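You operate a simulated robot arm through the tools that you are given. There is no shell and no other tool.

The job below is to be done with a simulated robot arm. You get a single attempt, and the scene is never put back.

Task
Fill the green-ring cup at the funnel till it is heaped, shut the gate and strike it level.
Fine: stand the cup on the funnel tray, slide the tray in, push the yellow bar all the way across and draw the tray out again; spill nothing.

It is judged by the outcome, as a careful person would: the job done as asked, and still so three seconds after it is handed in. It fails if anything else is knocked over, pushed out of place, dropped, spilled or broken.

Robot
A 6-joint arm with a two-finger parallel gripper, fixed in place. Base frame: the origin is at the foot of the arm, x ahead of it, y to its left, z up; the work surface is at about z = 86. Units: cm, degrees, N and s.
Its first joint turns from -166.0 to 166.0 degrees. Payload 3.43 kg.
The tool frame sits at the grasp point between the pads (the TCP): z along the fingers, y along the line on which they close. The tips reach 3.4 cm beyond it. The gripper opens to 12.8 cm. The fingers are 2.4 cm wide and 1.2 cm thick; the gripper's body (4.8 by 13 cm) begins 9.6 cm behind the TCP.
Orientation is told as [roll, pitch, yaw] about the base's x, y, z axes, in that order, counted from this pose: with the fingers straight down and closing along the base's y, the tool's x points along the base's -x, its y along +y and its z along -z.

Tools
- The arm moves only by the tool move_arm. Its argument "deltas" is text: rows parted by semicolons, each of 7 numbers parted by spaces: the shift along the tool's x, y, z in cm, then the turn, a rotation vector about the tool's x, y, z in degrees, then the opening, from 0 (shut) to 1 (fully open). In form: x y z ax ay az claw; .... A call has 1 to 20 rows; each row shifts and turns the commanded pose from where the row before left it, along the tool's axes as they then stand. Each row takes 0.2 s and may step no farther than 5 cm and 8.6 degrees from the row before; otherwise, or with a gripper value out of range, the whole call is refused. A pose out of reach is approached as far as the arm can. The call stops where the force on the tool passes 90 N (or 10 N more than at its start, if that is more) or the arm is blocked; 0.2 s more then pass. Each finger travels about 15.3 cm/s and halts on what it meets, pressing with about 41 N; the grip force reading is that of the motor and also rises with nothing between the fingers. The clock runs only during rows and for 0.2 s after the last one: add rows that do not move to give the fingers time. The reply holds the time, the measured pose of the TCP, the force on the tool along the base axes, the opening and the grip force, in the units named above and with some noise, with the torque about the TCP (base axes, N m) and any sound that the robot's microphone picked up.
- Cameras (640 x 400 px; columns grow to the right, rows downward): "scene" is fixed at [22.19, -64.91, 146.21]; the picture's right is [0.87, -0.49, 0.00], its down [-0.21, -0.38, -0.90] and it looks along [0.44, 0.79, -0.43] (base axes); focal length 320 px, centre (320, 200). "wrist" rides on the gripper at [7.6, -1.1, -16] in the tool frame; the picture's right is [0.15, 0.99, 0.00], its down [-0.88, 0.13, -0.46] and it looks along [-0.45, 0.07, 0.89] (tool axes); focal length 234 px, centre (320, 200). There is no depth. A picture from a camera that has moved, and an enlarged one, comes with that camera's place and axes in the base frame and with its lens.
- camera(camera): a new picture of that camera. The clock stands still meanwhile.
- close_up(camera, box): a new picture of the part [left, top, right, bottom] of that camera's present view, enlarged. The clock stands still meanwhile.
- finish_job(): hands the job in; it is judged then, once.

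Nothing tells you positions but the pictures and the camera data. Unless the task says otherwise, let go and move clear before handing in.

The tools are called after ">>>" as a command line: name --argument value ..., lists and objects as JSON in quotes. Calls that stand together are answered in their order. move_arm: Moves the arm, as the interface text tells. Its arguments: {"type":"object","properties":{"deltas":{"type":"string"}},"required":["deltas"]} The other tools are called the same way: camera (camera) takes a picture; close_up (camera, box) takes an enlarged picture of a part of a camera's view; finish_job () hands the job in.

At the start:

```text
t: 0.0
tool_pos: [65.04, 24.17, 113.95]
tool_rot: [0.0, 0.1, 0.0]
wrist_force: [-0.6, -0.3, -0.2]
torque: [-0.02, 0.01, -0.02]
opening: 12.81
grip_force: 0.0
```

scene: 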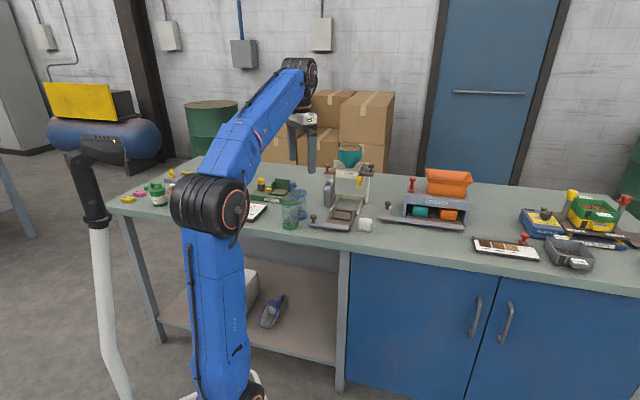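
wrist: 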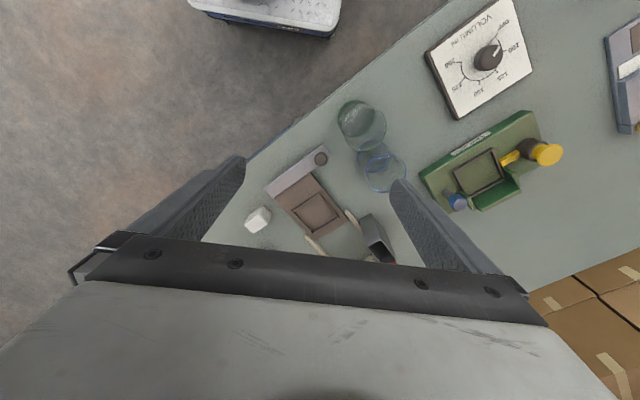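

I see a bench with a funnel stand near the middle, two cups (one greenish, one bluish) and various other stations. I'll look closer before moving anything.

>>> close_up --camera "scene" --box '[250, 130, 410, 240]'

>>> close_up --camera "wrist" --box '[220, 80, 460, 270]'

>>> close_up --camera "scene" --box '[100, 160, 260, 260]'

>>> close_up --camera "scene" --box '[370, 150, 640, 280]'

```text
3.64 times, centred on (330, 185) of scene
camera zoom: at [22.19, -64.91, 146.21], right [0.87, -0.49, 0.0], down [-0.21, -0.38, -0.9], along [0.44, 0.79, -0.43], focal length 1164 px, centre (284, 254)
```

zoom: 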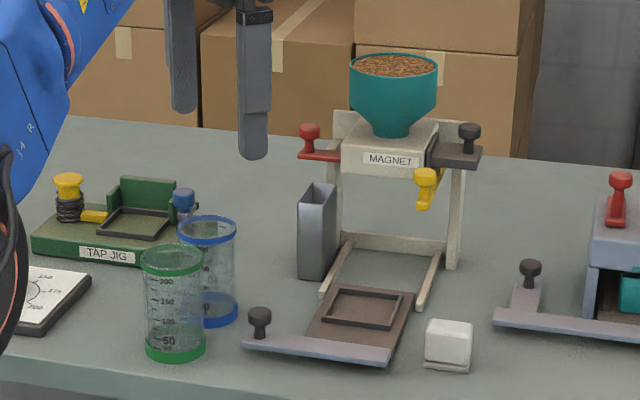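

```text
2.11 times, centred on (340, 175) of wrist
camera zoom: at [57.45, 23.11, 129.93], right [-0.15, 0.99, 0.0], down [0.88, 0.13, 0.46], along [0.45, 0.07, -0.89], focal length 493 px, centre (278, 253)
```

zoom: 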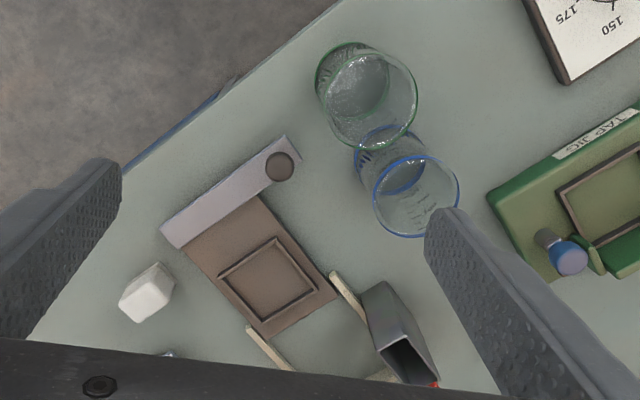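

```text
4.00 times, centred on (180, 210) of scene
camera zoom: at [22.19, -64.91, 146.21], right [0.87, -0.49, 0.0], down [-0.21, -0.38, -0.9], along [0.44, 0.79, -0.43], focal length 1280 px, centre (880, 160)
```

zoom: 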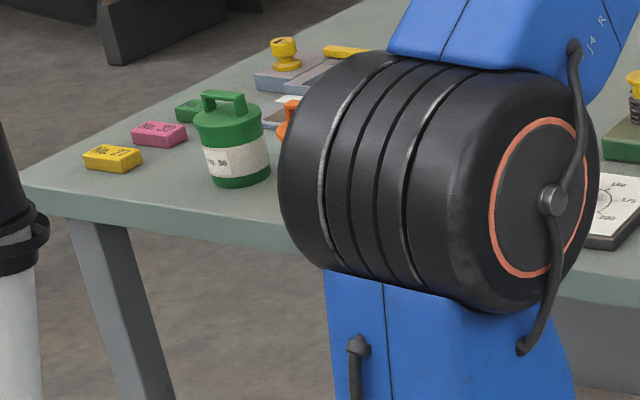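

```text
2.37 times, centred on (505, 215) of scene
camera zoom: at [22.19, -64.91, 146.21], right [0.87, -0.49, 0.0], down [-0.21, -0.38, -0.9], along [0.44, 0.79, -0.43], focal length 759 px, centre (-118, 164)
```

zoom: 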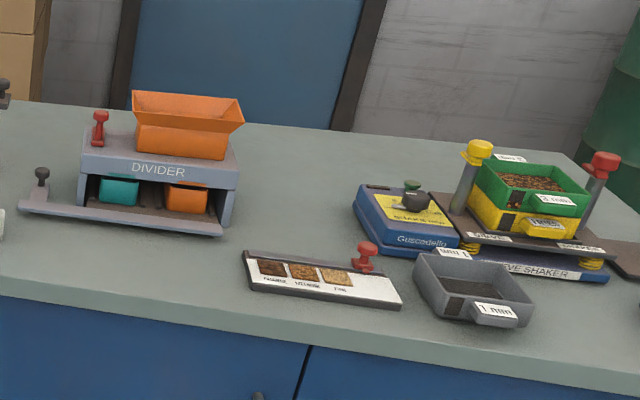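

The MAGNET funnel stand has a tray with a knob pulled out towards the arm. The green-ring cup stands near (63, 30.6), close to the blue one. I'll move to a viewpoint in front of the stand to see its gate and bar.

>>> move_arm --deltas "1.25 -3.5 -1 0 0 0 1;1.25 -3.5 -1 0 0 0 1;1.25 -3.5 -1 0 0 0 1;1.25 -3.5 -1 0 0 0 1;0 0 0 0 0 -7.5 1;0 0 0 0 0 -7.5 1;0 0 0 0 0 -7.5 1;0 0 0 0 0 -7.5 1;0 0 0 0 0 -7.5 1;0 0 0 0 0 -7.5 1;0 0 0 0 -7.5 0 1;0 0 0 0 -7.5 0 1;0 0 0 0 -7.5 0 1;0 0 0 0 -7.5 0 1"

>>> camera --camera "wrist"

>>> camera --camera "scene"

```text
t: 3.0
tool_pos: [60.13, 10.28, 116.97]
tool_rot: [0.0, -30.0, 45.0]
wrist_force: [1.0, -1.0, -0.2]
torque: [-0.01, 0.01, 0.01]
opening: 12.81
grip_force: 0.1
out of reach, approached as far as the arm can: row 4
```

```text
taken
camera wrist: at [50.7, -0.8, 127.07], right [-0.79, 0.61, -0.07], down [0.29, 0.47, 0.84], along [0.54, 0.64, -0.55], focal length 234 px, centre (320, 200)
```

wrist: 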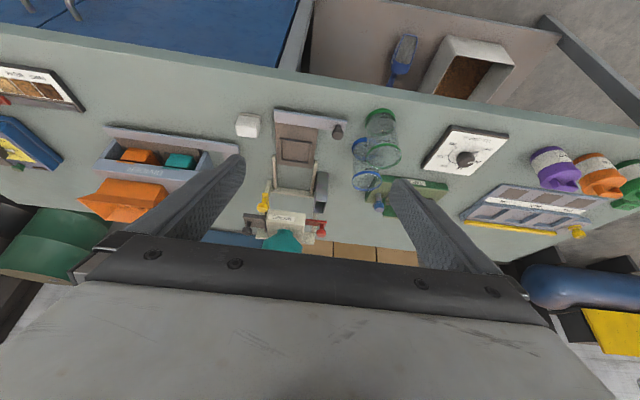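

```text
taken
```

scene: 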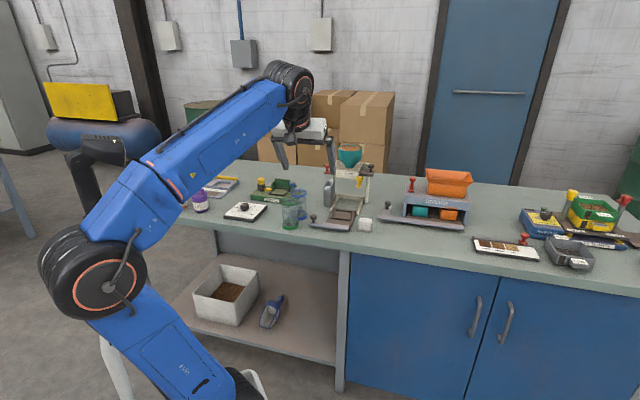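

The wrist picture comes out upside down here, with the stand right between the fingers. I'll enlarge it.

>>> close_up --camera "wrist" --box '[225, 95, 415, 255]'

>>> close_up --camera "scene" --box '[310, 135, 390, 235]'

```text
2.50 times, centred on (320, 175) of wrist
camera zoom: at [50.7, -0.8, 127.07], right [-0.79, 0.61, -0.07], down [0.29, 0.47, 0.84], along [0.54, 0.64, -0.55], focal length 585 px, centre (320, 262)
```

zoom: 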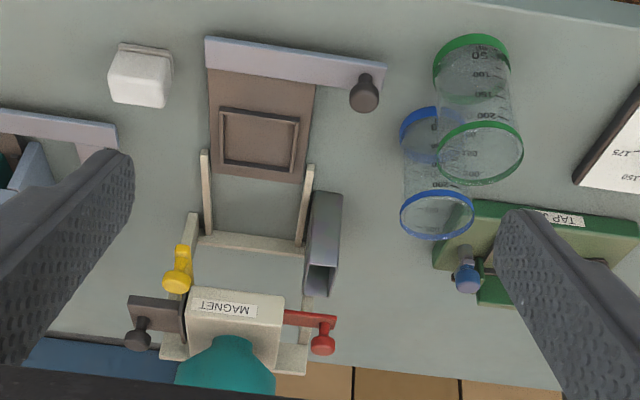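

```text
4.00 times, centred on (350, 185) of scene
camera zoom: at [22.19, -64.91, 146.21], right [0.87, -0.49, 0.0], down [-0.21, -0.38, -0.9], along [0.44, 0.79, -0.43], focal length 1280 px, centre (200, 260)
```

zoom: 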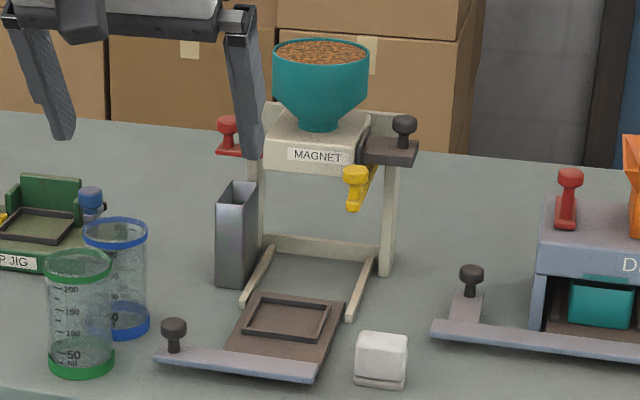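

Stand layout as I read it: the red slide on the left is the gate, the yellow bar at the front right is the strike bar, and the metal chute on the left catches the excess. The tray slides along about (0.7, 0.7). Next I straighten the tool at yaw 45° and look down on the cups.

>>> move_arm --deltas "0 0 0 0 7.5 0 1;0 0 0 0 7.5 0 1;0 0 0 0 7.5 0 1;0 0 0 0 7.5 0 1;-3.28 2.46 1 0 0 0 1;-3.28 2.46 1 0 0 0 1;-3.28 2.46 1 0 0 0 1;-3.28 2.46 1 0 0 0 1;-3.28 2.46 1 0 0 0 1;0 0 0 0 0 0 1"

>>> camera --camera "wrist"

```text
t: 5.2
tool_pos: [63.0, 30.72, 112.01]
tool_rot: [0.0, 0.0, 45.0]
wrist_force: [0.8, 0.5, -0.4]
torque: [0.0, 0.02, -0.02]
opening: 12.82
grip_force: 0.1
```

```text
taken
camera wrist: at [58.4, 24.53, 128.05], right [-0.8, 0.6, 0.0], down [0.53, 0.71, 0.46], along [0.27, 0.37, -0.89], focal length 234 px, centre (320, 200)
```

wrist: 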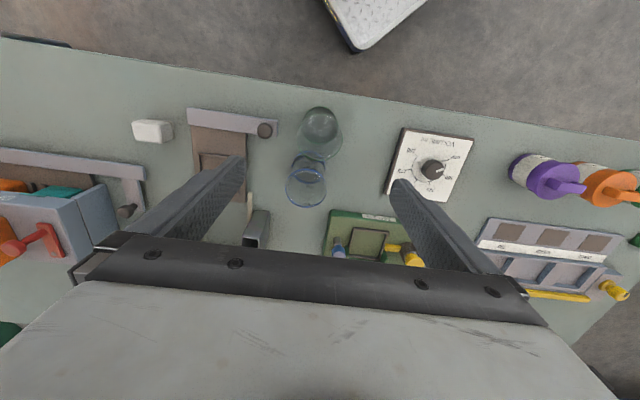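

>>> close_up --camera "wrist" --box '[260, 90, 388, 220]'

>>> close_up --camera "wrist" --box '[170, 90, 330, 250]'

```text
3.08 times, centred on (324, 155) of wrist
camera zoom: at [58.4, 24.53, 128.05], right [-0.8, 0.6, 0.0], down [0.53, 0.71, 0.46], along [0.27, 0.37, -0.89], focal length 720 px, centre (308, 338)
```

zoom: 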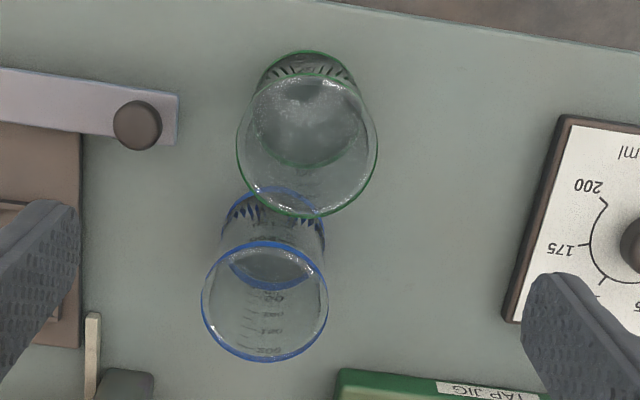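

```text
2.50 times, centred on (250, 170) of wrist
camera zoom: at [58.4, 24.53, 128.05], right [-0.8, 0.6, 0.0], down [0.53, 0.71, 0.46], along [0.27, 0.37, -0.89], focal length 585 px, centre (495, 275)
```

zoom: 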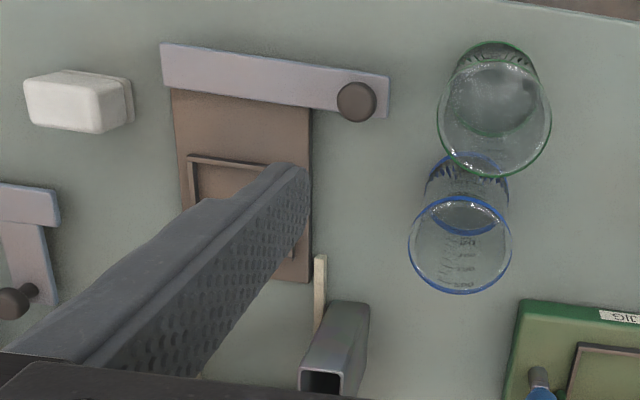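

The green cup is centred near (62.5, 30.2) and the tray knob near (69.5, 25.0). Before grasping, I'll look straight down on the tray recess to measure it precisely.

>>> move_arm --deltas "-1.98 -3.4 0 0 0 0 1;-1.98 -3.4 0 0 0 0 1;-1.98 -3.4 0 0 0 0 1;-1.98 -3.4 0 0 0 0 1;-1.98 -3.4 0 0 0 0 1;0 0 0 0 0 0 1"

>>> close_up --camera "wrist" --box '[240, 80, 400, 260]'

>>> close_up --camera "scene" --box '[280, 130, 400, 240]'

```text
t: 6.6
tool_pos: [81.69, 25.47, 112.0]
tool_rot: [-0.1, 0.0, 45.1]
wrist_force: [0.0, 0.1, -0.7]
torque: [-0.01, -0.03, 0.0]
opening: 12.79
grip_force: 0.1
```

```text
2.22 times, centred on (320, 170) of wrist
camera zoom: at [77.19, 19.3, 128.0], right [-0.8, 0.6, 0.0], down [0.53, 0.71, 0.46], along [0.27, 0.37, -0.89], focal length 520 px, centre (320, 267)
```

zoom: 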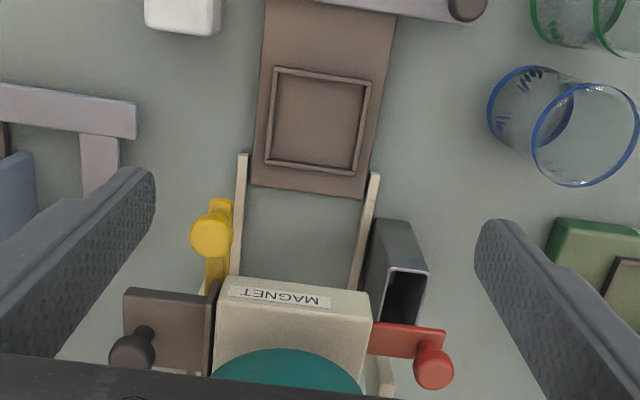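

```text
3.64 times, centred on (340, 185) of scene
camera zoom: at [22.19, -64.91, 146.21], right [0.87, -0.49, 0.0], down [-0.21, -0.38, -0.9], along [0.44, 0.79, -0.43], focal length 1164 px, centre (247, 254)
```

zoom: 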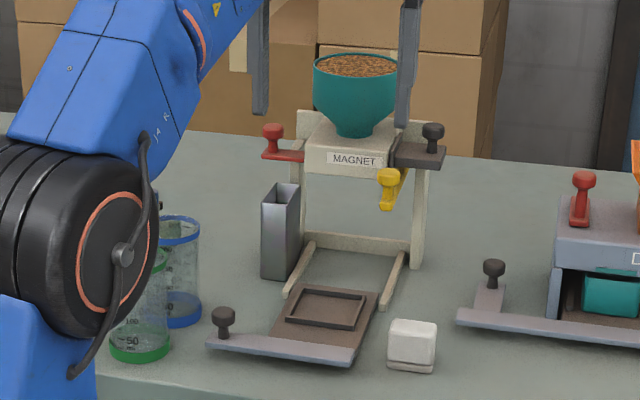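

Recess centre is about (82.27, 25.95), inner width about 6.3 cm, squared to 45°. Now back over the green cup and down with the fingers opened to about 8.5 cm, which keeps them clear of the tray plate end and the blue cup.

>>> move_arm --deltas "2.045 3.383 0 0 0 0 0.66;2.045 3.383 0 0 0 0 0.66;2.045 3.383 0 0 0 0 0.66;2.045 3.383 0 0 0 0 0.66;2.045 3.383 0 0 0 0 0.66;0 0 4 0 0 0 0.66;0 0 4 0 0 0 0.66;0 0 3 0 0 0 0.66;0 0 0 0 0 0 0.66"

>>> camera --camera "wrist"

```text
t: 8.6
tool_pos: [62.89, 30.11, 100.97]
tool_rot: [0.1, 0.0, 45.0]
wrist_force: [0.6, 1.1, -0.4]
torque: [-0.02, -0.01, -0.01]
opening: 8.45
grip_force: 0.0
```

```text
taken
camera wrist: at [58.32, 24.02, 116.92], right [-0.8, 0.6, 0.0], down [0.53, 0.71, 0.46], along [0.27, 0.37, -0.89], focal length 234 px, centre (320, 200)
```

wrist: 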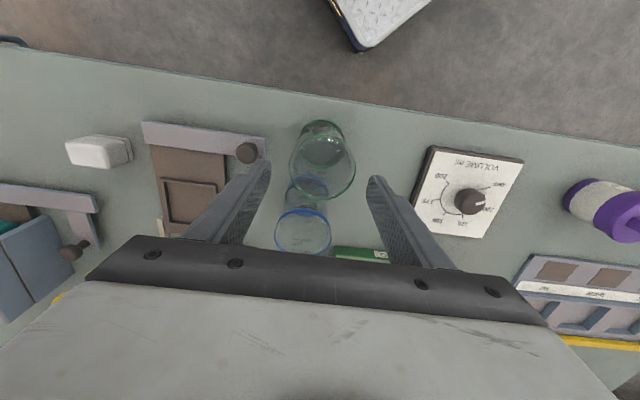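

>>> close_up --camera "wrist" --box '[230, 100, 410, 270]'

```text
2.35 times, centred on (320, 185) of wrist
camera zoom: at [58.32, 24.02, 116.92], right [-0.8, 0.6, 0.0], down [0.53, 0.71, 0.46], along [0.27, 0.37, -0.89], focal length 551 px, centre (320, 235)
```

zoom: 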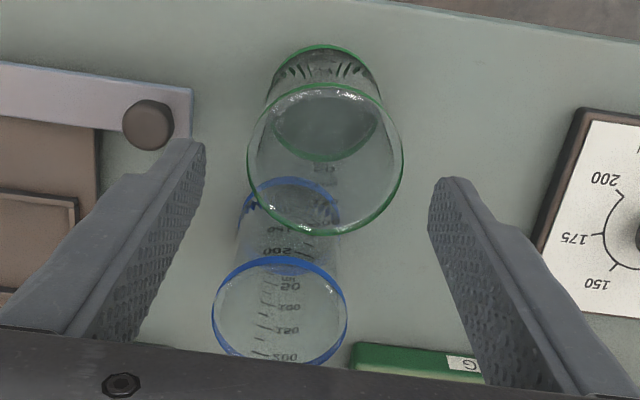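

>>> move_arm --deltas "0.42 0.27 3 0 0 0 0.66;0 0 3.5 0 0 0 0.66;0 0 3 0 0 0 0.66;0 0 0 0 0 0 0.66;0 0 0 0 0 0 0.4;0 0 0 0 0 0 0.4;0 0 0 0 0 0 0.4"

>>> camera --camera "scene"

>>> camera --camera "wrist"

```text
t: 10.2
tool_pos: [62.37, 30.18, 91.26]
tool_rot: [-0.1, 0.1, 45.0]
wrist_force: [-0.1, -0.4, 1.0]
torque: [-0.02, -0.01, -0.01]
opening: 5.89
grip_force: 40.9
```

```text
taken
```

scene: 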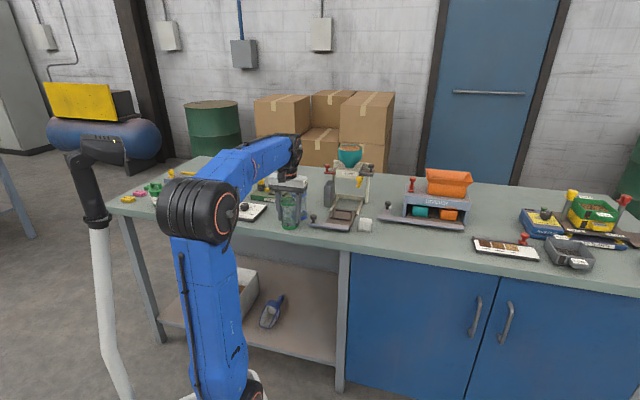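

```text
taken
camera wrist: at [57.86, 24.01, 107.33], right [-0.8, 0.6, 0.0], down [0.53, 0.71, 0.46], along [0.27, 0.37, -0.89], focal length 234 px, centre (320, 200)
```

wrist: 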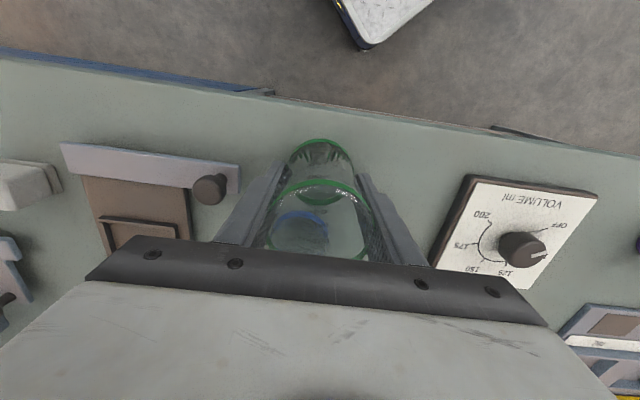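

Cup is held (5.89 cm at mid height). Lifting it clear of the blue cup and carrying it over the tray.

>>> move_arm --deltas "0 0 -2 0 0 0 0.4;0 0 -3.5 0 0 0 0.4;0 0 -4 0 0 0 0.4;0 0 -2.5 0 0 0 0.4;-1.385 -2.132 0 0 0 0 0.4;-1.385 -2.132 0 0 0 0 0.4;-1.385 -2.132 0 0 0 0 0.4;-1.385 -2.132 0 0 0 0 0.4;-1.385 -2.132 0 0 0 0 0.4;-1.385 -2.132 0 0 0 0 0.4;-1.385 -2.132 0 0 0 0 0.4;-1.385 -2.132 0 0 0 0 0.4;0 0 0 0 0 0 0.4;0 0 0 0 0 0 0.4"

>>> close_up --camera "wrist" --box '[220, 60, 420, 280]'

>>> close_up --camera "scene" --box '[280, 130, 400, 240]'

```text
t: 13.2
tool_pos: [82.01, 25.89, 103.55]
tool_rot: [0.1, 0.0, 44.9]
wrist_force: [-0.7, 0.2, -0.6]
torque: [0.01, 0.01, 0.03]
opening: 5.91
grip_force: 41.4
```

```text
1.82 times, centred on (320, 170) of wrist
camera zoom: at [77.59, 19.86, 119.5], right [-0.8, 0.6, 0.0], down [0.53, 0.71, 0.46], along [0.27, 0.37, -0.89], focal length 426 px, centre (320, 254)
```

zoom: 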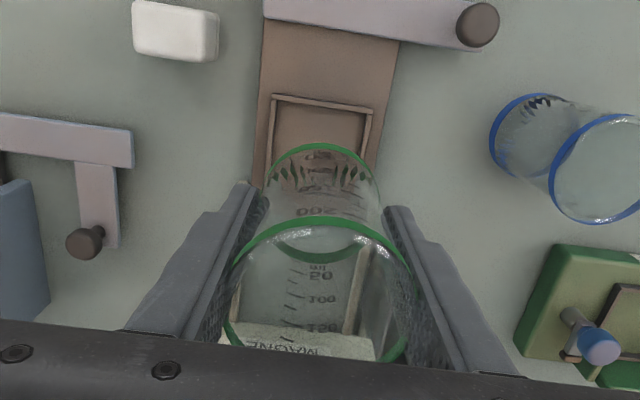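

```text
3.64 times, centred on (340, 185) of scene
camera zoom: at [22.19, -64.91, 146.21], right [0.87, -0.49, 0.0], down [-0.21, -0.38, -0.9], along [0.44, 0.79, -0.43], focal length 1164 px, centre (247, 254)
```

zoom: 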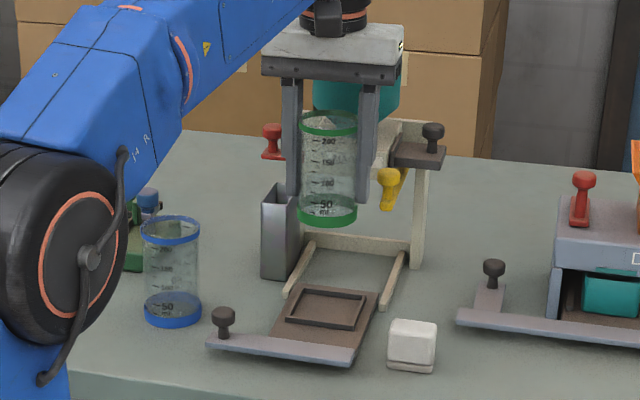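

The cup is upright in the grip, offset only about 0.2 cm forward, and sits nearly above the recess. I'll lower to just above the tray and check.

>>> move_arm --deltas "-0.1 -0.13 2 0 0 0 0.4;0 0 3 0 0 0 0.4;0 0 3 0 0 0 0.4;0 0 1 0 0 0 0.4;0 0 0 0 0 0 0.4"

>>> close_up --camera "wrist" --box '[220, 80, 420, 280]'

>>> close_up --camera "scene" --box '[310, 160, 390, 240]'

```text
t: 14.4
tool_pos: [82.35, 25.84, 94.57]
tool_rot: [0.0, -0.1, 45.0]
wrist_force: [0.5, -0.3, -0.2]
torque: [0.01, 0.01, -0.01]
opening: 5.89
grip_force: 40.7
```

```text
2.00 times, centred on (320, 180) of wrist
camera zoom: at [77.84, 19.67, 110.54], right [-0.8, 0.6, 0.0], down [0.53, 0.71, 0.46], along [0.27, 0.37, -0.89], focal length 468 px, centre (320, 240)
```

zoom: 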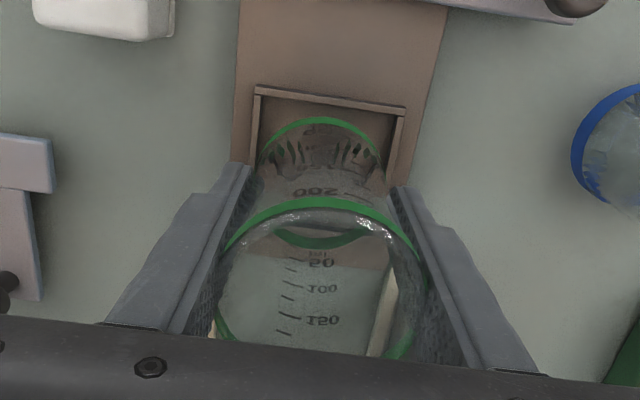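

```text
5.00 times, centred on (350, 200) of scene
camera zoom: at [22.19, -64.91, 146.21], right [0.87, -0.49, 0.0], down [-0.21, -0.38, -0.9], along [0.44, 0.79, -0.43], focal length 1600 px, centre (170, 200)
```

zoom: 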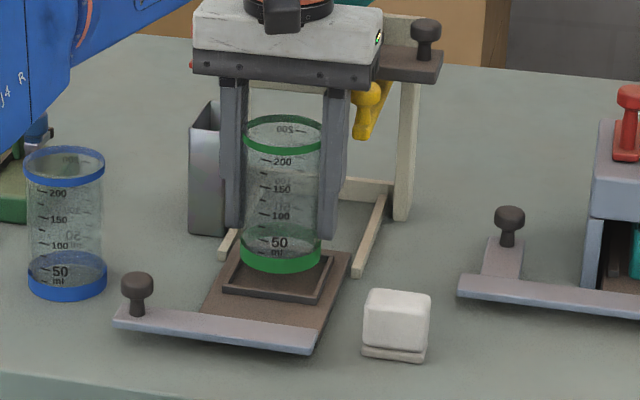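

>>> move_arm --deltas "-0.12 0 0.6 0 0 0 0.4;0 0 0.6 0 0 0 0.4;0 0 0.2 0 0 0 0.4;0 0 0 0 0 0 0.4"

>>> close_up --camera "scene" --box '[310, 160, 390, 240]'

>>> close_up --camera "wrist" --box '[260, 100, 380, 240]'

```text
t: 15.4
tool_pos: [82.55, 25.95, 93.13]
tool_rot: [0.0, 0.0, 45.1]
wrist_force: [-0.8, -0.6, -0.3]
torque: [-0.03, -0.01, 0.01]
opening: 5.89
grip_force: 41.2
```

```text
5.00 times, centred on (350, 200) of scene
camera zoom: at [22.19, -64.91, 146.21], right [0.87, -0.49, 0.0], down [-0.21, -0.38, -0.9], along [0.44, 0.79, -0.43], focal length 1600 px, centre (170, 200)
```

zoom: 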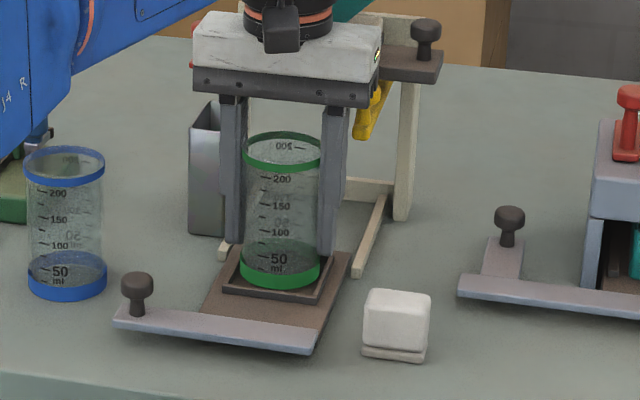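

```text
2.86 times, centred on (320, 170) of wrist
camera zoom: at [77.96, 19.86, 109.1], right [-0.8, 0.6, 0.0], down [0.53, 0.71, 0.46], along [0.27, 0.37, -0.89], focal length 669 px, centre (320, 286)
```

zoom: 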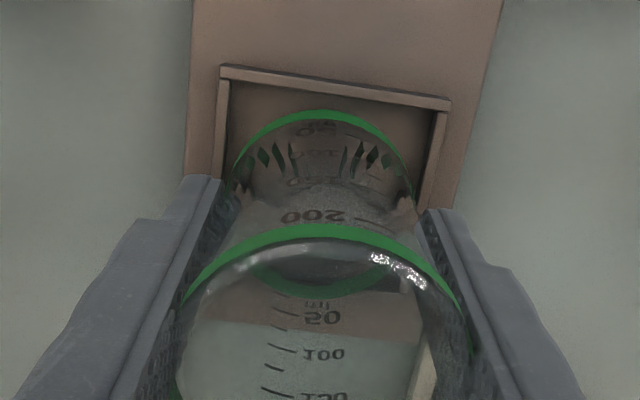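

The cup is inside the frame outline, slightly too far forward. I'll shift back 0.15 cm and lower gently until contact.

>>> move_arm --deltas "0.15 0 0.2 0 0 0 0.4;0 0 0.2 0 0 0 0.4;0 0 0.1 0 0 0 0.4;0 0 0 0 0 0 0.4"

>>> close_up --camera "scene" --box '[320, 180, 370, 220]'

>>> close_up --camera "wrist" --box '[260, 100, 380, 240]'

```text
t: 16.4
tool_pos: [82.4, 25.78, 92.82]
tool_rot: [-0.1, -0.1, 45.0]
wrist_force: [3.8, -0.7, 13.3]
torque: [-0.13, -0.18, 0.01]
opening: 5.87
grip_force: 41.3
```

```text
10.00 times, centred on (345, 200) of scene
camera zoom: at [22.19, -64.91, 146.21], right [0.87, -0.49, 0.0], down [-0.21, -0.38, -0.9], along [0.44, 0.79, -0.43], focal length 3201 px, centre (70, 200)
```

zoom: 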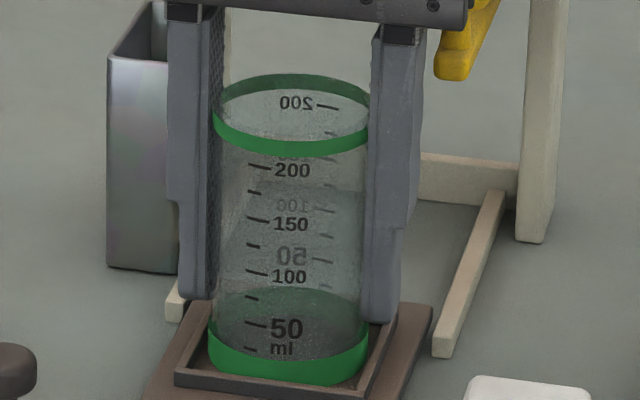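

```text
2.86 times, centred on (320, 170) of wrist
camera zoom: at [77.78, 19.72, 108.68], right [-0.8, 0.6, 0.0], down [0.53, 0.71, 0.46], along [0.27, 0.37, -0.89], focal length 669 px, centre (320, 286)
```

zoom: 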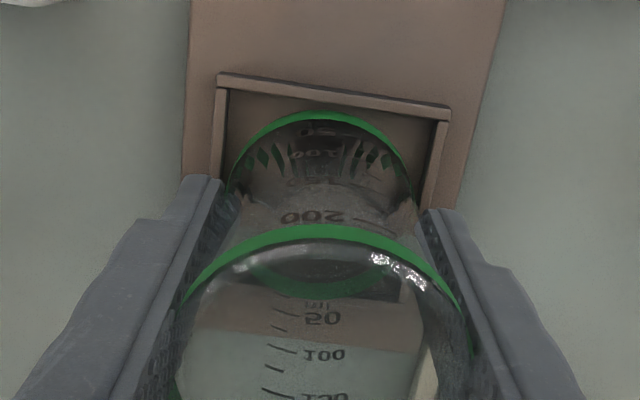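

>>> close_up --camera "scene" --box '[328, 205, 364, 225]'

```text
16.00 times, centred on (346, 215) of scene
camera zoom: at [22.19, -64.91, 146.21], right [0.87, -0.49, 0.0], down [-0.21, -0.38, -0.9], along [0.44, 0.79, -0.43], focal length 5121 px, centre (-96, -40)
```

zoom: 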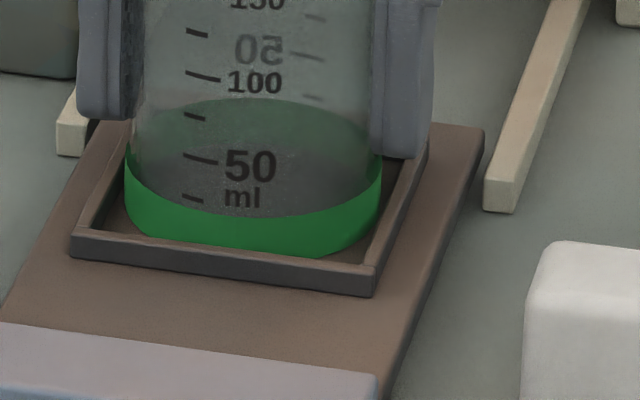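

The cup sits inside the frame on the tray floor. Releasing and rising straight up.

>>> move_arm --deltas "0 0 0 0 0 0 0.6;0 0 0 0 0 0 0.62;0 0 -3 0 0 0 0.62;0 0 -4 0 0 0 0.62;0 0 -4 0 0 0 0.62;0 0 -4 0 0 0 0.62;0 0 0 0 0 0 0.62"

>>> close_up --camera "wrist" --box '[220, 60, 420, 280]'

>>> close_up --camera "scene" --box '[305, 160, 375, 235]'

```text
t: 18.0
tool_pos: [82.49, 26.0, 107.7]
tool_rot: [0.0, 0.0, 44.9]
wrist_force: [0.7, -0.2, -0.8]
torque: [0.01, 0.01, -0.01]
opening: 7.96
grip_force: 0.0
```

```text
1.82 times, centred on (320, 170) of wrist
camera zoom: at [77.96, 19.82, 123.72], right [-0.8, 0.6, 0.0], down [0.53, 0.71, 0.46], along [0.27, 0.37, -0.89], focal length 426 px, centre (320, 254)
```

zoom: 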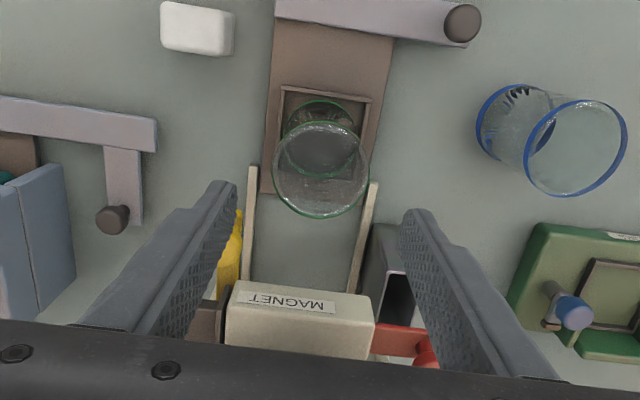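

```text
5.33 times, centred on (340, 198) of scene
camera zoom: at [22.19, -64.91, 146.21], right [0.87, -0.49, 0.0], down [-0.21, -0.38, -0.9], along [0.44, 0.79, -0.43], focal length 1707 px, centre (213, 213)
```

zoom: 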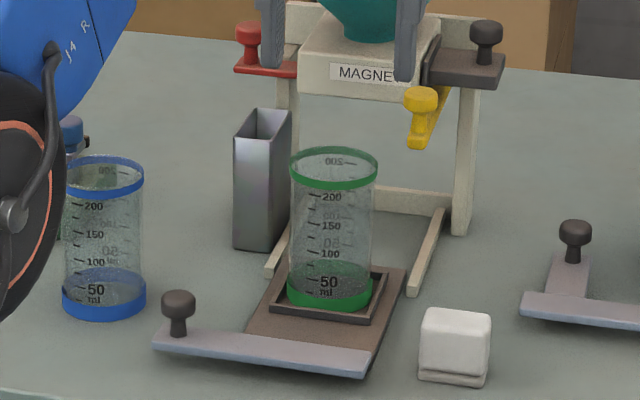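

Cup stands upright in its seat. Now I go above the tray knob to look at it.

>>> move_arm --deltas "3.277 2.853 0 0 0 0 0.5;3.277 2.853 0 0 0 0 0.4;3.277 2.853 0 0 0 0 0.4;0 0 4 0 0 0 0.4;0 0 2 0 0 0 0.4;0 0 0 0 0 0 0.4"

>>> close_up --camera "wrist" --box '[220, 80, 420, 280]'

>>> close_up --camera "scene" --box '[295, 190, 375, 240]'

```text
t: 19.4
tool_pos: [69.3, 24.93, 101.74]
tool_rot: [0.0, 0.0, 45.0]
wrist_force: [0.3, 0.4, 0.2]
torque: [-0.03, 0.0, 0.01]
opening: 5.11
grip_force: 0.1
```

```text
2.00 times, centred on (320, 180) of wrist
camera zoom: at [64.77, 18.67, 117.69], right [-0.8, 0.6, 0.0], down [0.53, 0.71, 0.46], along [0.27, 0.37, -0.89], focal length 468 px, centre (320, 240)
```

zoom: 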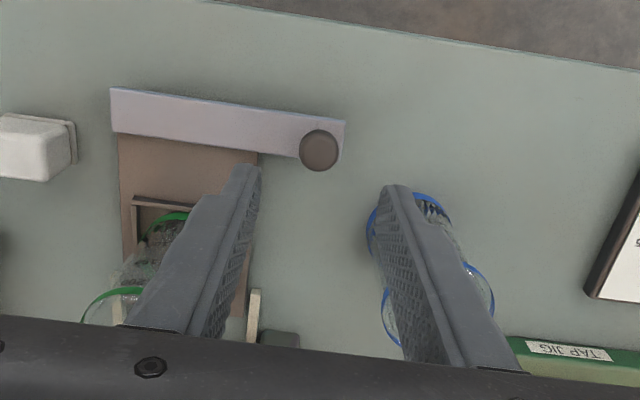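

```text
8.00 times, centred on (335, 215) of scene
camera zoom: at [22.19, -64.91, 146.21], right [0.87, -0.49, 0.0], down [-0.21, -0.38, -0.9], along [0.44, 0.79, -0.43], focal length 2561 px, centre (200, 80)
```

zoom: 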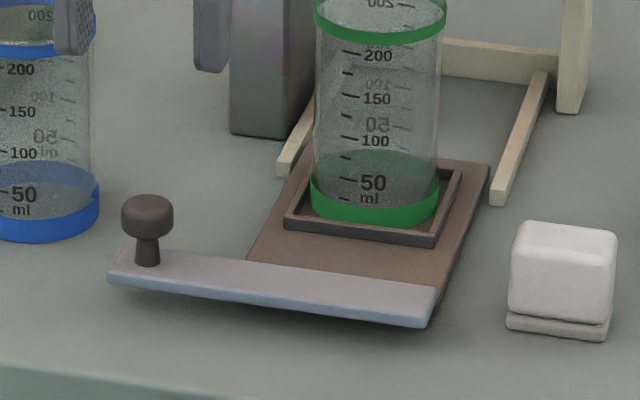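

The tray knob is at about (69.5, 25.1), its top at z ≈ 90.4. I'll go down around it and close gently.

>>> move_arm --deltas "-0.21 0 4 0 0 0 0.4;0 0 4 0 0 0 0.4;0 0 2.1 0 0 0 0.4;0 0 0 0 0 0 0.4"

>>> close_up --camera "wrist" --box '[220, 100, 420, 280]'

>>> close_up --camera "scene" --box '[280, 180, 360, 240]'

```text
t: 20.4
tool_pos: [69.66, 24.94, 91.5]
tool_rot: [0.1, -0.1, 45.1]
wrist_force: [-0.8, -0.2, -0.2]
torque: [0.0, 0.02, -0.04]
opening: 5.14
grip_force: 0.1
```

```text
2.22 times, centred on (320, 190) of wrist
camera zoom: at [64.98, 18.76, 107.42], right [-0.8, 0.6, 0.0], down [0.53, 0.71, 0.46], along [0.27, 0.37, -0.89], focal length 520 px, centre (320, 222)
```

zoom: 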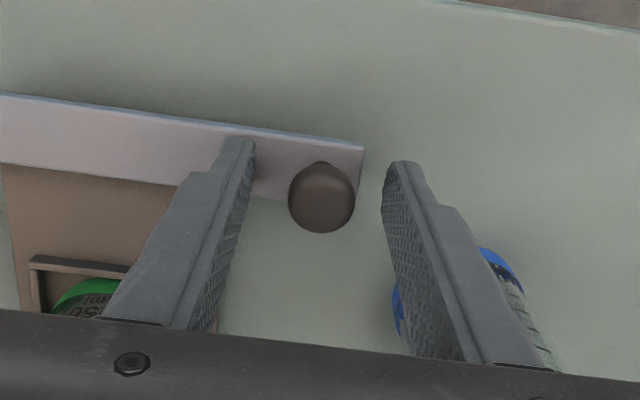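

```text
6.67 times, centred on (320, 210) of scene
camera zoom: at [22.19, -64.91, 146.21], right [0.87, -0.49, 0.0], down [-0.21, -0.38, -0.9], along [0.44, 0.79, -0.43], focal length 2134 px, centre (320, 133)
```

zoom: 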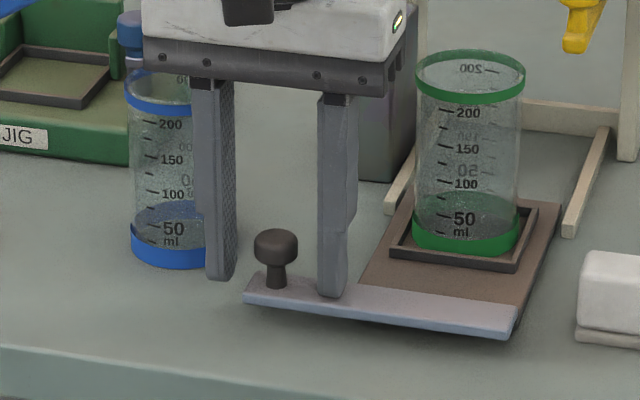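

>>> move_arm --deltas "0 0 0 0 0 0 0.25;0 0 0 0 0 0 0.15;0 0 0 0 0 0 0.1;0 0 0 0 0 0 0.1"

>>> close_up --camera "wrist" --box '[220, 100, 420, 280]'

```text
t: 21.4
tool_pos: [69.45, 24.92, 91.46]
tool_rot: [0.0, 0.0, 45.0]
wrist_force: [-8.8, 7.8, -3.4]
torque: [0.14, 0.05, 0.06]
opening: 2.38
grip_force: 44.4
```

```text
2.22 times, centred on (320, 190) of wrist
camera zoom: at [64.96, 18.82, 107.43], right [-0.8, 0.6, 0.0], down [0.53, 0.71, 0.46], along [0.27, 0.37, -0.89], focal length 520 px, centre (320, 222)
```

zoom: 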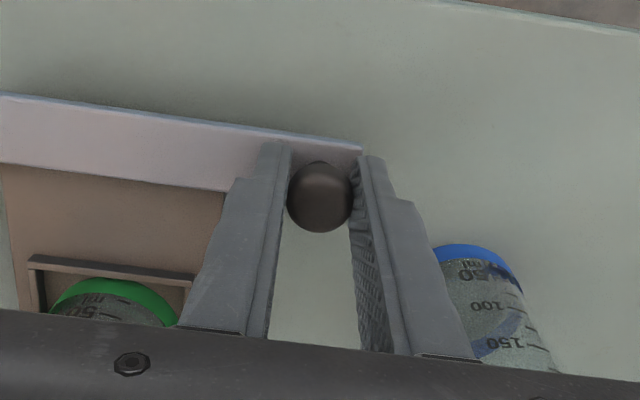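

Knob gripped with a slight sideways pull. I'll relieve that and start sliding the tray in slowly.

>>> move_arm --deltas "0 0.1 0 0 0 0 0.1;-0.2 0 0 0 0 0 0.1;-0.4 0 0 0 0 0 0.1;-0.4 0 0 0 0 0 0.1;-0.4 0 0 0 0 0 0.1;-0.4 0 0 0 0 0 0.1;-0.2 0 0 0 0 0 0.1"

>>> close_up --camera "scene" --box '[290, 130, 390, 240]'

>>> camera --camera "wrist"

```text
t: 23.0
tool_pos: [70.95, 26.56, 91.3]
tool_rot: [0.0, 0.1, 45.0]
wrist_force: [15.3, -17.3, -23.7]
torque: [-0.29, -0.08, -0.04]
opening: 2.35
grip_force: 45.0
```

```text
3.64 times, centred on (340, 185) of scene
camera zoom: at [22.19, -64.91, 146.21], right [0.87, -0.49, 0.0], down [-0.21, -0.38, -0.9], along [0.44, 0.79, -0.43], focal length 1164 px, centre (247, 254)
```

zoom: 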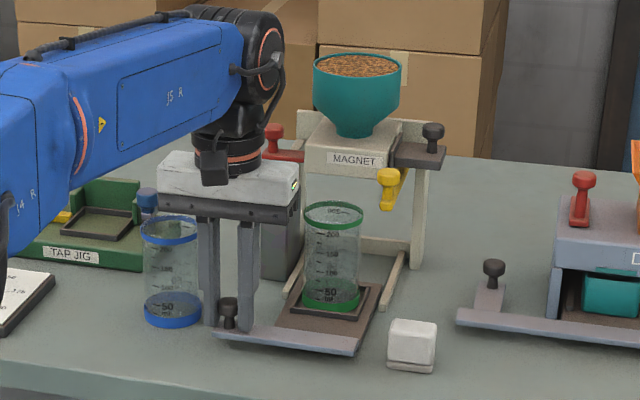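

```text
taken
camera wrist: at [66.47, 20.36, 107.45], right [-0.8, 0.6, 0.0], down [0.53, 0.71, 0.45], along [0.27, 0.36, -0.89], focal length 234 px, centre (320, 200)
```

wrist: 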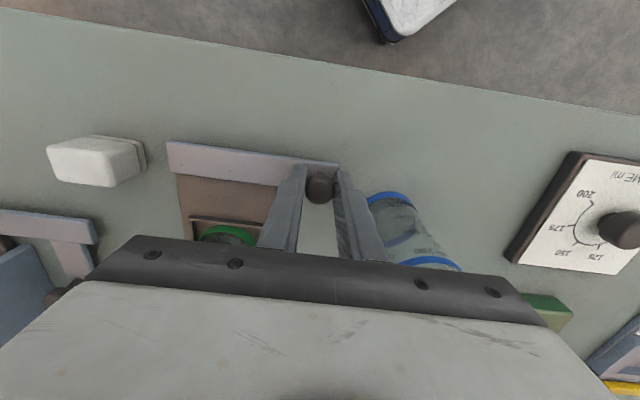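

>>> move_arm --deltas "0 -0.07 0.1 0 0 0 0.1;0 0 0 0 0 0 0.1"

```text
t: 23.6
tool_pos: [71.03, 26.45, 91.45]
tool_rot: [-0.1, -0.1, 45.0]
wrist_force: [14.7, -15.5, -15.8]
torque: [-0.6, 0.25, 0.0]
opening: 2.34
grip_force: 45.1
```

>>> move_arm --deltas "0 -0.15 0.1 0 0 0 0.1;0 0 0 0 0 0 0.1"

```text
t: 24.2
tool_pos: [71.08, 26.5, 91.53]
tool_rot: [0.0, 0.0, 45.0]
wrist_force: [9.1, -8.9, 8.5]
torque: [-0.31, 0.19, 0.02]
opening: 2.35
grip_force: 44.9
```

>>> move_arm --deltas "0 -0.12 -0.03 0 0 0 0.1;-0.3 0 0 0 0 0 0.1;-0.4 0 0 0 0 0 0.1;-0.4 0 0 0 0 0 0.1;-0.4 0 0 0 0 0 0.1;-0.4 0 0 0 0 0 0.1;-0.4 0 0 0 0 0 0.1;-0.2 0 0 0 0 0 0.1"

>>> close_up --camera "scene" --box '[290, 130, 390, 240]'

```text
t: 26.0
tool_pos: [72.69, 28.05, 91.52]
tool_rot: [0.0, -0.1, 45.0]
wrist_force: [-20.0, 19.9, 29.5]
torque: [0.72, -0.18, 0.04]
opening: 2.35
grip_force: 44.8
```

```text
3.64 times, centred on (340, 185) of scene
camera zoom: at [22.19, -64.91, 146.21], right [0.87, -0.49, 0.0], down [-0.21, -0.38, -0.9], along [0.44, 0.79, -0.43], focal length 1164 px, centre (247, 254)
```

zoom: 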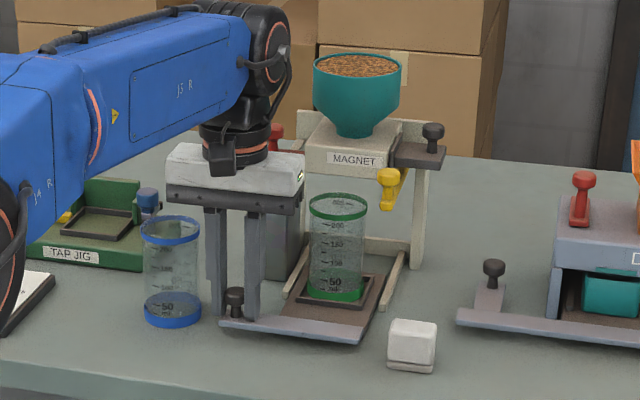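

The tray slides well; I'll trim the side and vertical load and keep on in small steps.

>>> move_arm --deltas "0 0.08 -0.1 0 0 0 0.1;-0.3 0 0 0 0 0 0.1;-0.4 0 0 0 0 0 0.1;-0.4 0 0 0 0 0 0.1;-0.4 0 0 0 0 0 0.1;-0.3 0 0 0 0 0 0.1"

```text
t: 27.4
tool_pos: [74.16, 29.63, 91.4]
tool_rot: [0.0, 0.0, 45.0]
wrist_force: [-15.3, 14.6, 1.8]
torque: [0.5, -0.19, 0.0]
opening: 2.32
grip_force: 44.9
```

>>> move_arm --deltas "0 0.07 0 0 0 0 0.1;-0.3 0 0 0 0 0 0.1;-0.4 0 0 0 0 0 0.1;-0.4 0 0 0 0 0 0.1;-0.4 0 0 0 0 0 0.1;-0.3 0 0 0 0 0 0.1"

>>> close_up --camera "scene" --box '[290, 130, 390, 240]'

```text
t: 28.8
tool_pos: [75.33, 30.69, 91.47]
tool_rot: [0.0, 0.1, 45.1]
wrist_force: [0.5, -1.6, -7.9]
torque: [0.01, -0.11, -0.01]
opening: 2.33
grip_force: 45.1
```

```text
3.64 times, centred on (340, 185) of scene
camera zoom: at [22.19, -64.91, 146.21], right [0.87, -0.49, 0.0], down [-0.21, -0.38, -0.9], along [0.44, 0.79, -0.43], focal length 1164 px, centre (247, 254)
```

zoom: 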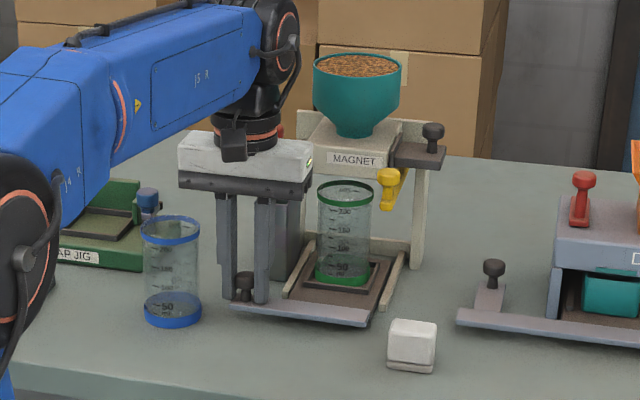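

>>> move_arm --deltas "-0.3 0 0 0 0 0 0.1;-0.3 0 0 0 0 0 0.1;-0.3 0 0 0 0 0 0.1;-0.2 0 0 0 0 0 0.1;0 0 0 0 0 0 0.1"

>>> close_up --camera "scene" --box '[310, 140, 380, 220]'

>>> camera --camera "wrist"

```text
t: 30.0
tool_pos: [76.21, 31.55, 91.46]
tool_rot: [0.0, -0.1, 45.1]
wrist_force: [4.5, -2.7, -10.7]
torque: [0.06, -0.15, 0.03]
opening: 2.34
grip_force: 45.0
```

```text
5.00 times, centred on (345, 180) of scene
camera zoom: at [22.19, -64.91, 146.21], right [0.87, -0.49, 0.0], down [-0.21, -0.38, -0.9], along [0.44, 0.79, -0.43], focal length 1600 px, centre (195, 300)
```

zoom: 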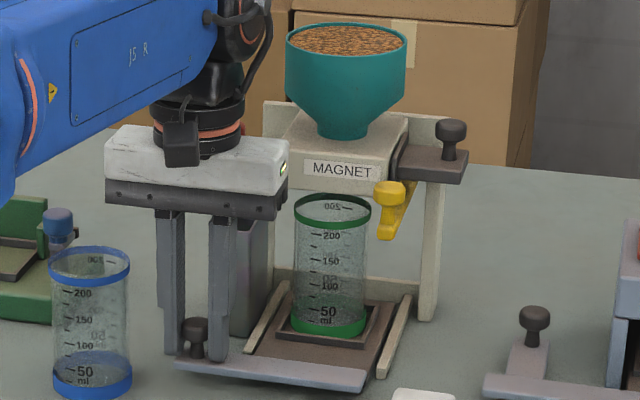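

```text
taken
camera wrist: at [71.56, 25.43, 107.43], right [-0.8, 0.6, 0.0], down [0.53, 0.71, 0.46], along [0.27, 0.37, -0.89], focal length 234 px, centre (320, 200)
```

wrist: 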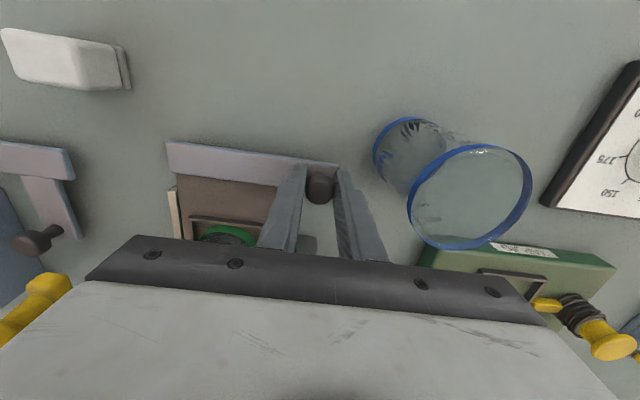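

>>> move_arm --deltas "-0.3 0 0.04 0 0 0 0.1;-0.4 0 0 0 0 0 0.1;-0.4 0 0 0 0 0 0.1;-0.4 0 0 0 0 0 0.1;0 0 0 0 0 0 0.1"

>>> close_up --camera "scene" --box '[310, 140, 380, 220]'

```text
t: 31.2
tool_pos: [77.16, 32.6, 91.33]
tool_rot: [-0.1, 0.1, 44.9]
wrist_force: [7.0, -7.0, -5.0]
torque: [-0.18, 0.03, -0.05]
opening: 2.32
grip_force: 44.8
```

```text
5.00 times, centred on (345, 180) of scene
camera zoom: at [22.19, -64.91, 146.21], right [0.87, -0.49, 0.0], down [-0.21, -0.38, -0.9], along [0.44, 0.79, -0.43], focal length 1600 px, centre (195, 300)
```

zoom: 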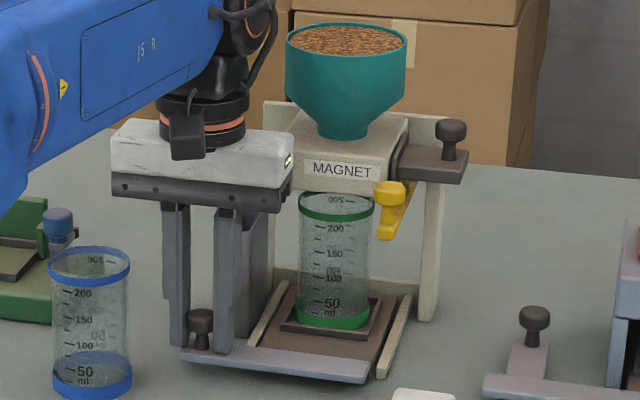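

>>> move_arm --deltas "-0.2 -0.04 0 0 0 0 0.1;-0.2 0 0 0 0 0 0.1;-0.2 0 0 0 0 0 0.1;0 0 0 0 0 0 0.1"

>>> close_up --camera "scene" --box '[325, 150, 375, 220]'

```text
t: 32.2
tool_pos: [77.57, 32.99, 91.28]
tool_rot: [-0.1, 0.0, 45.0]
wrist_force: [1.0, -0.5, -4.6]
torque: [0.06, -0.1, 0.05]
opening: 2.32
grip_force: 45.1
```

```text
5.71 times, centred on (350, 185) of scene
camera zoom: at [22.19, -64.91, 146.21], right [0.87, -0.49, 0.0], down [-0.21, -0.38, -0.9], along [0.44, 0.79, -0.43], focal length 1829 px, centre (149, 286)
```

zoom: 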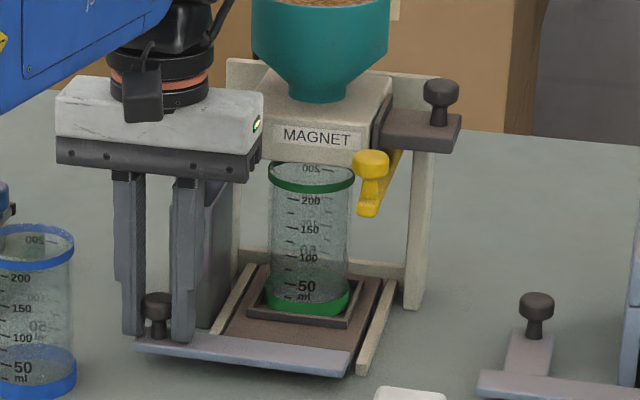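

>>> move_arm --deltas "-0.2 0 0 0 0 0 0.1;-0.2 0 0 0 0 0 0.1;-0.2 0 0 0 0 0 0.1;0 0 0 0 0 0 0.1"

>>> close_up --camera "scene" --box '[325, 150, 375, 220]'

```text
t: 33.2
tool_pos: [77.91, 33.39, 91.6]
tool_rot: [0.1, 0.1, 45.0]
wrist_force: [-29.3, -20.9, -8.4]
torque: [-0.29, 0.38, 0.01]
opening: 2.36
grip_force: 45.3
```

```text
5.71 times, centred on (350, 185) of scene
camera zoom: at [22.19, -64.91, 146.21], right [0.87, -0.49, 0.0], down [-0.21, -0.38, -0.9], along [0.44, 0.79, -0.43], focal length 1829 px, centre (149, 286)
```

zoom: 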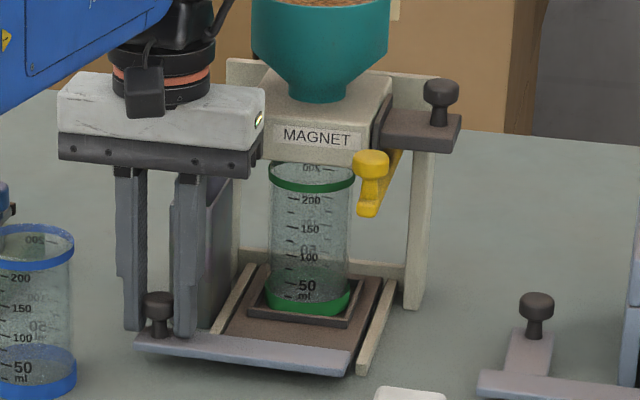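

>>> close_up --camera "scene" --box '[335, 165, 375, 215]'

>>> camera --camera "wrist"

```text
8.00 times, centred on (355, 190) of scene
camera zoom: at [22.19, -64.91, 146.21], right [0.87, -0.49, 0.0], down [-0.21, -0.38, -0.9], along [0.44, 0.79, -0.43], focal length 2561 px, centre (40, 280)
```

zoom: 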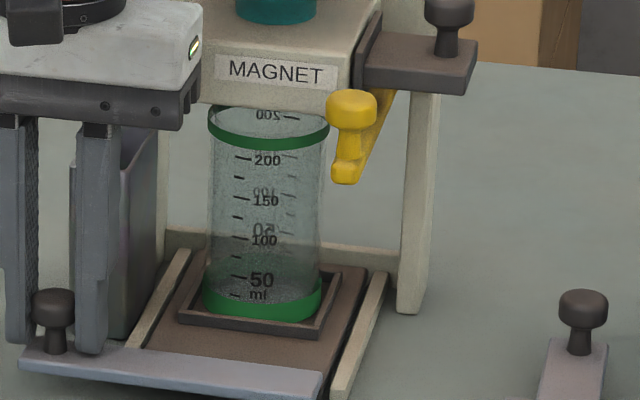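

```text
taken
camera wrist: at [73.35, 27.22, 107.54], right [-0.8, 0.6, 0.0], down [0.53, 0.71, 0.46], along [0.27, 0.37, -0.89], focal length 234 px, centre (320, 200)
```

wrist: 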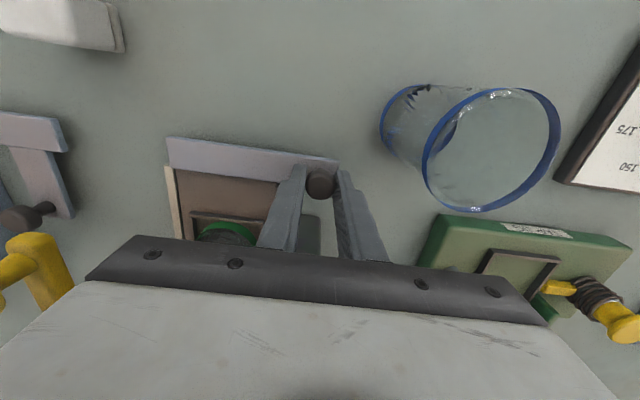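

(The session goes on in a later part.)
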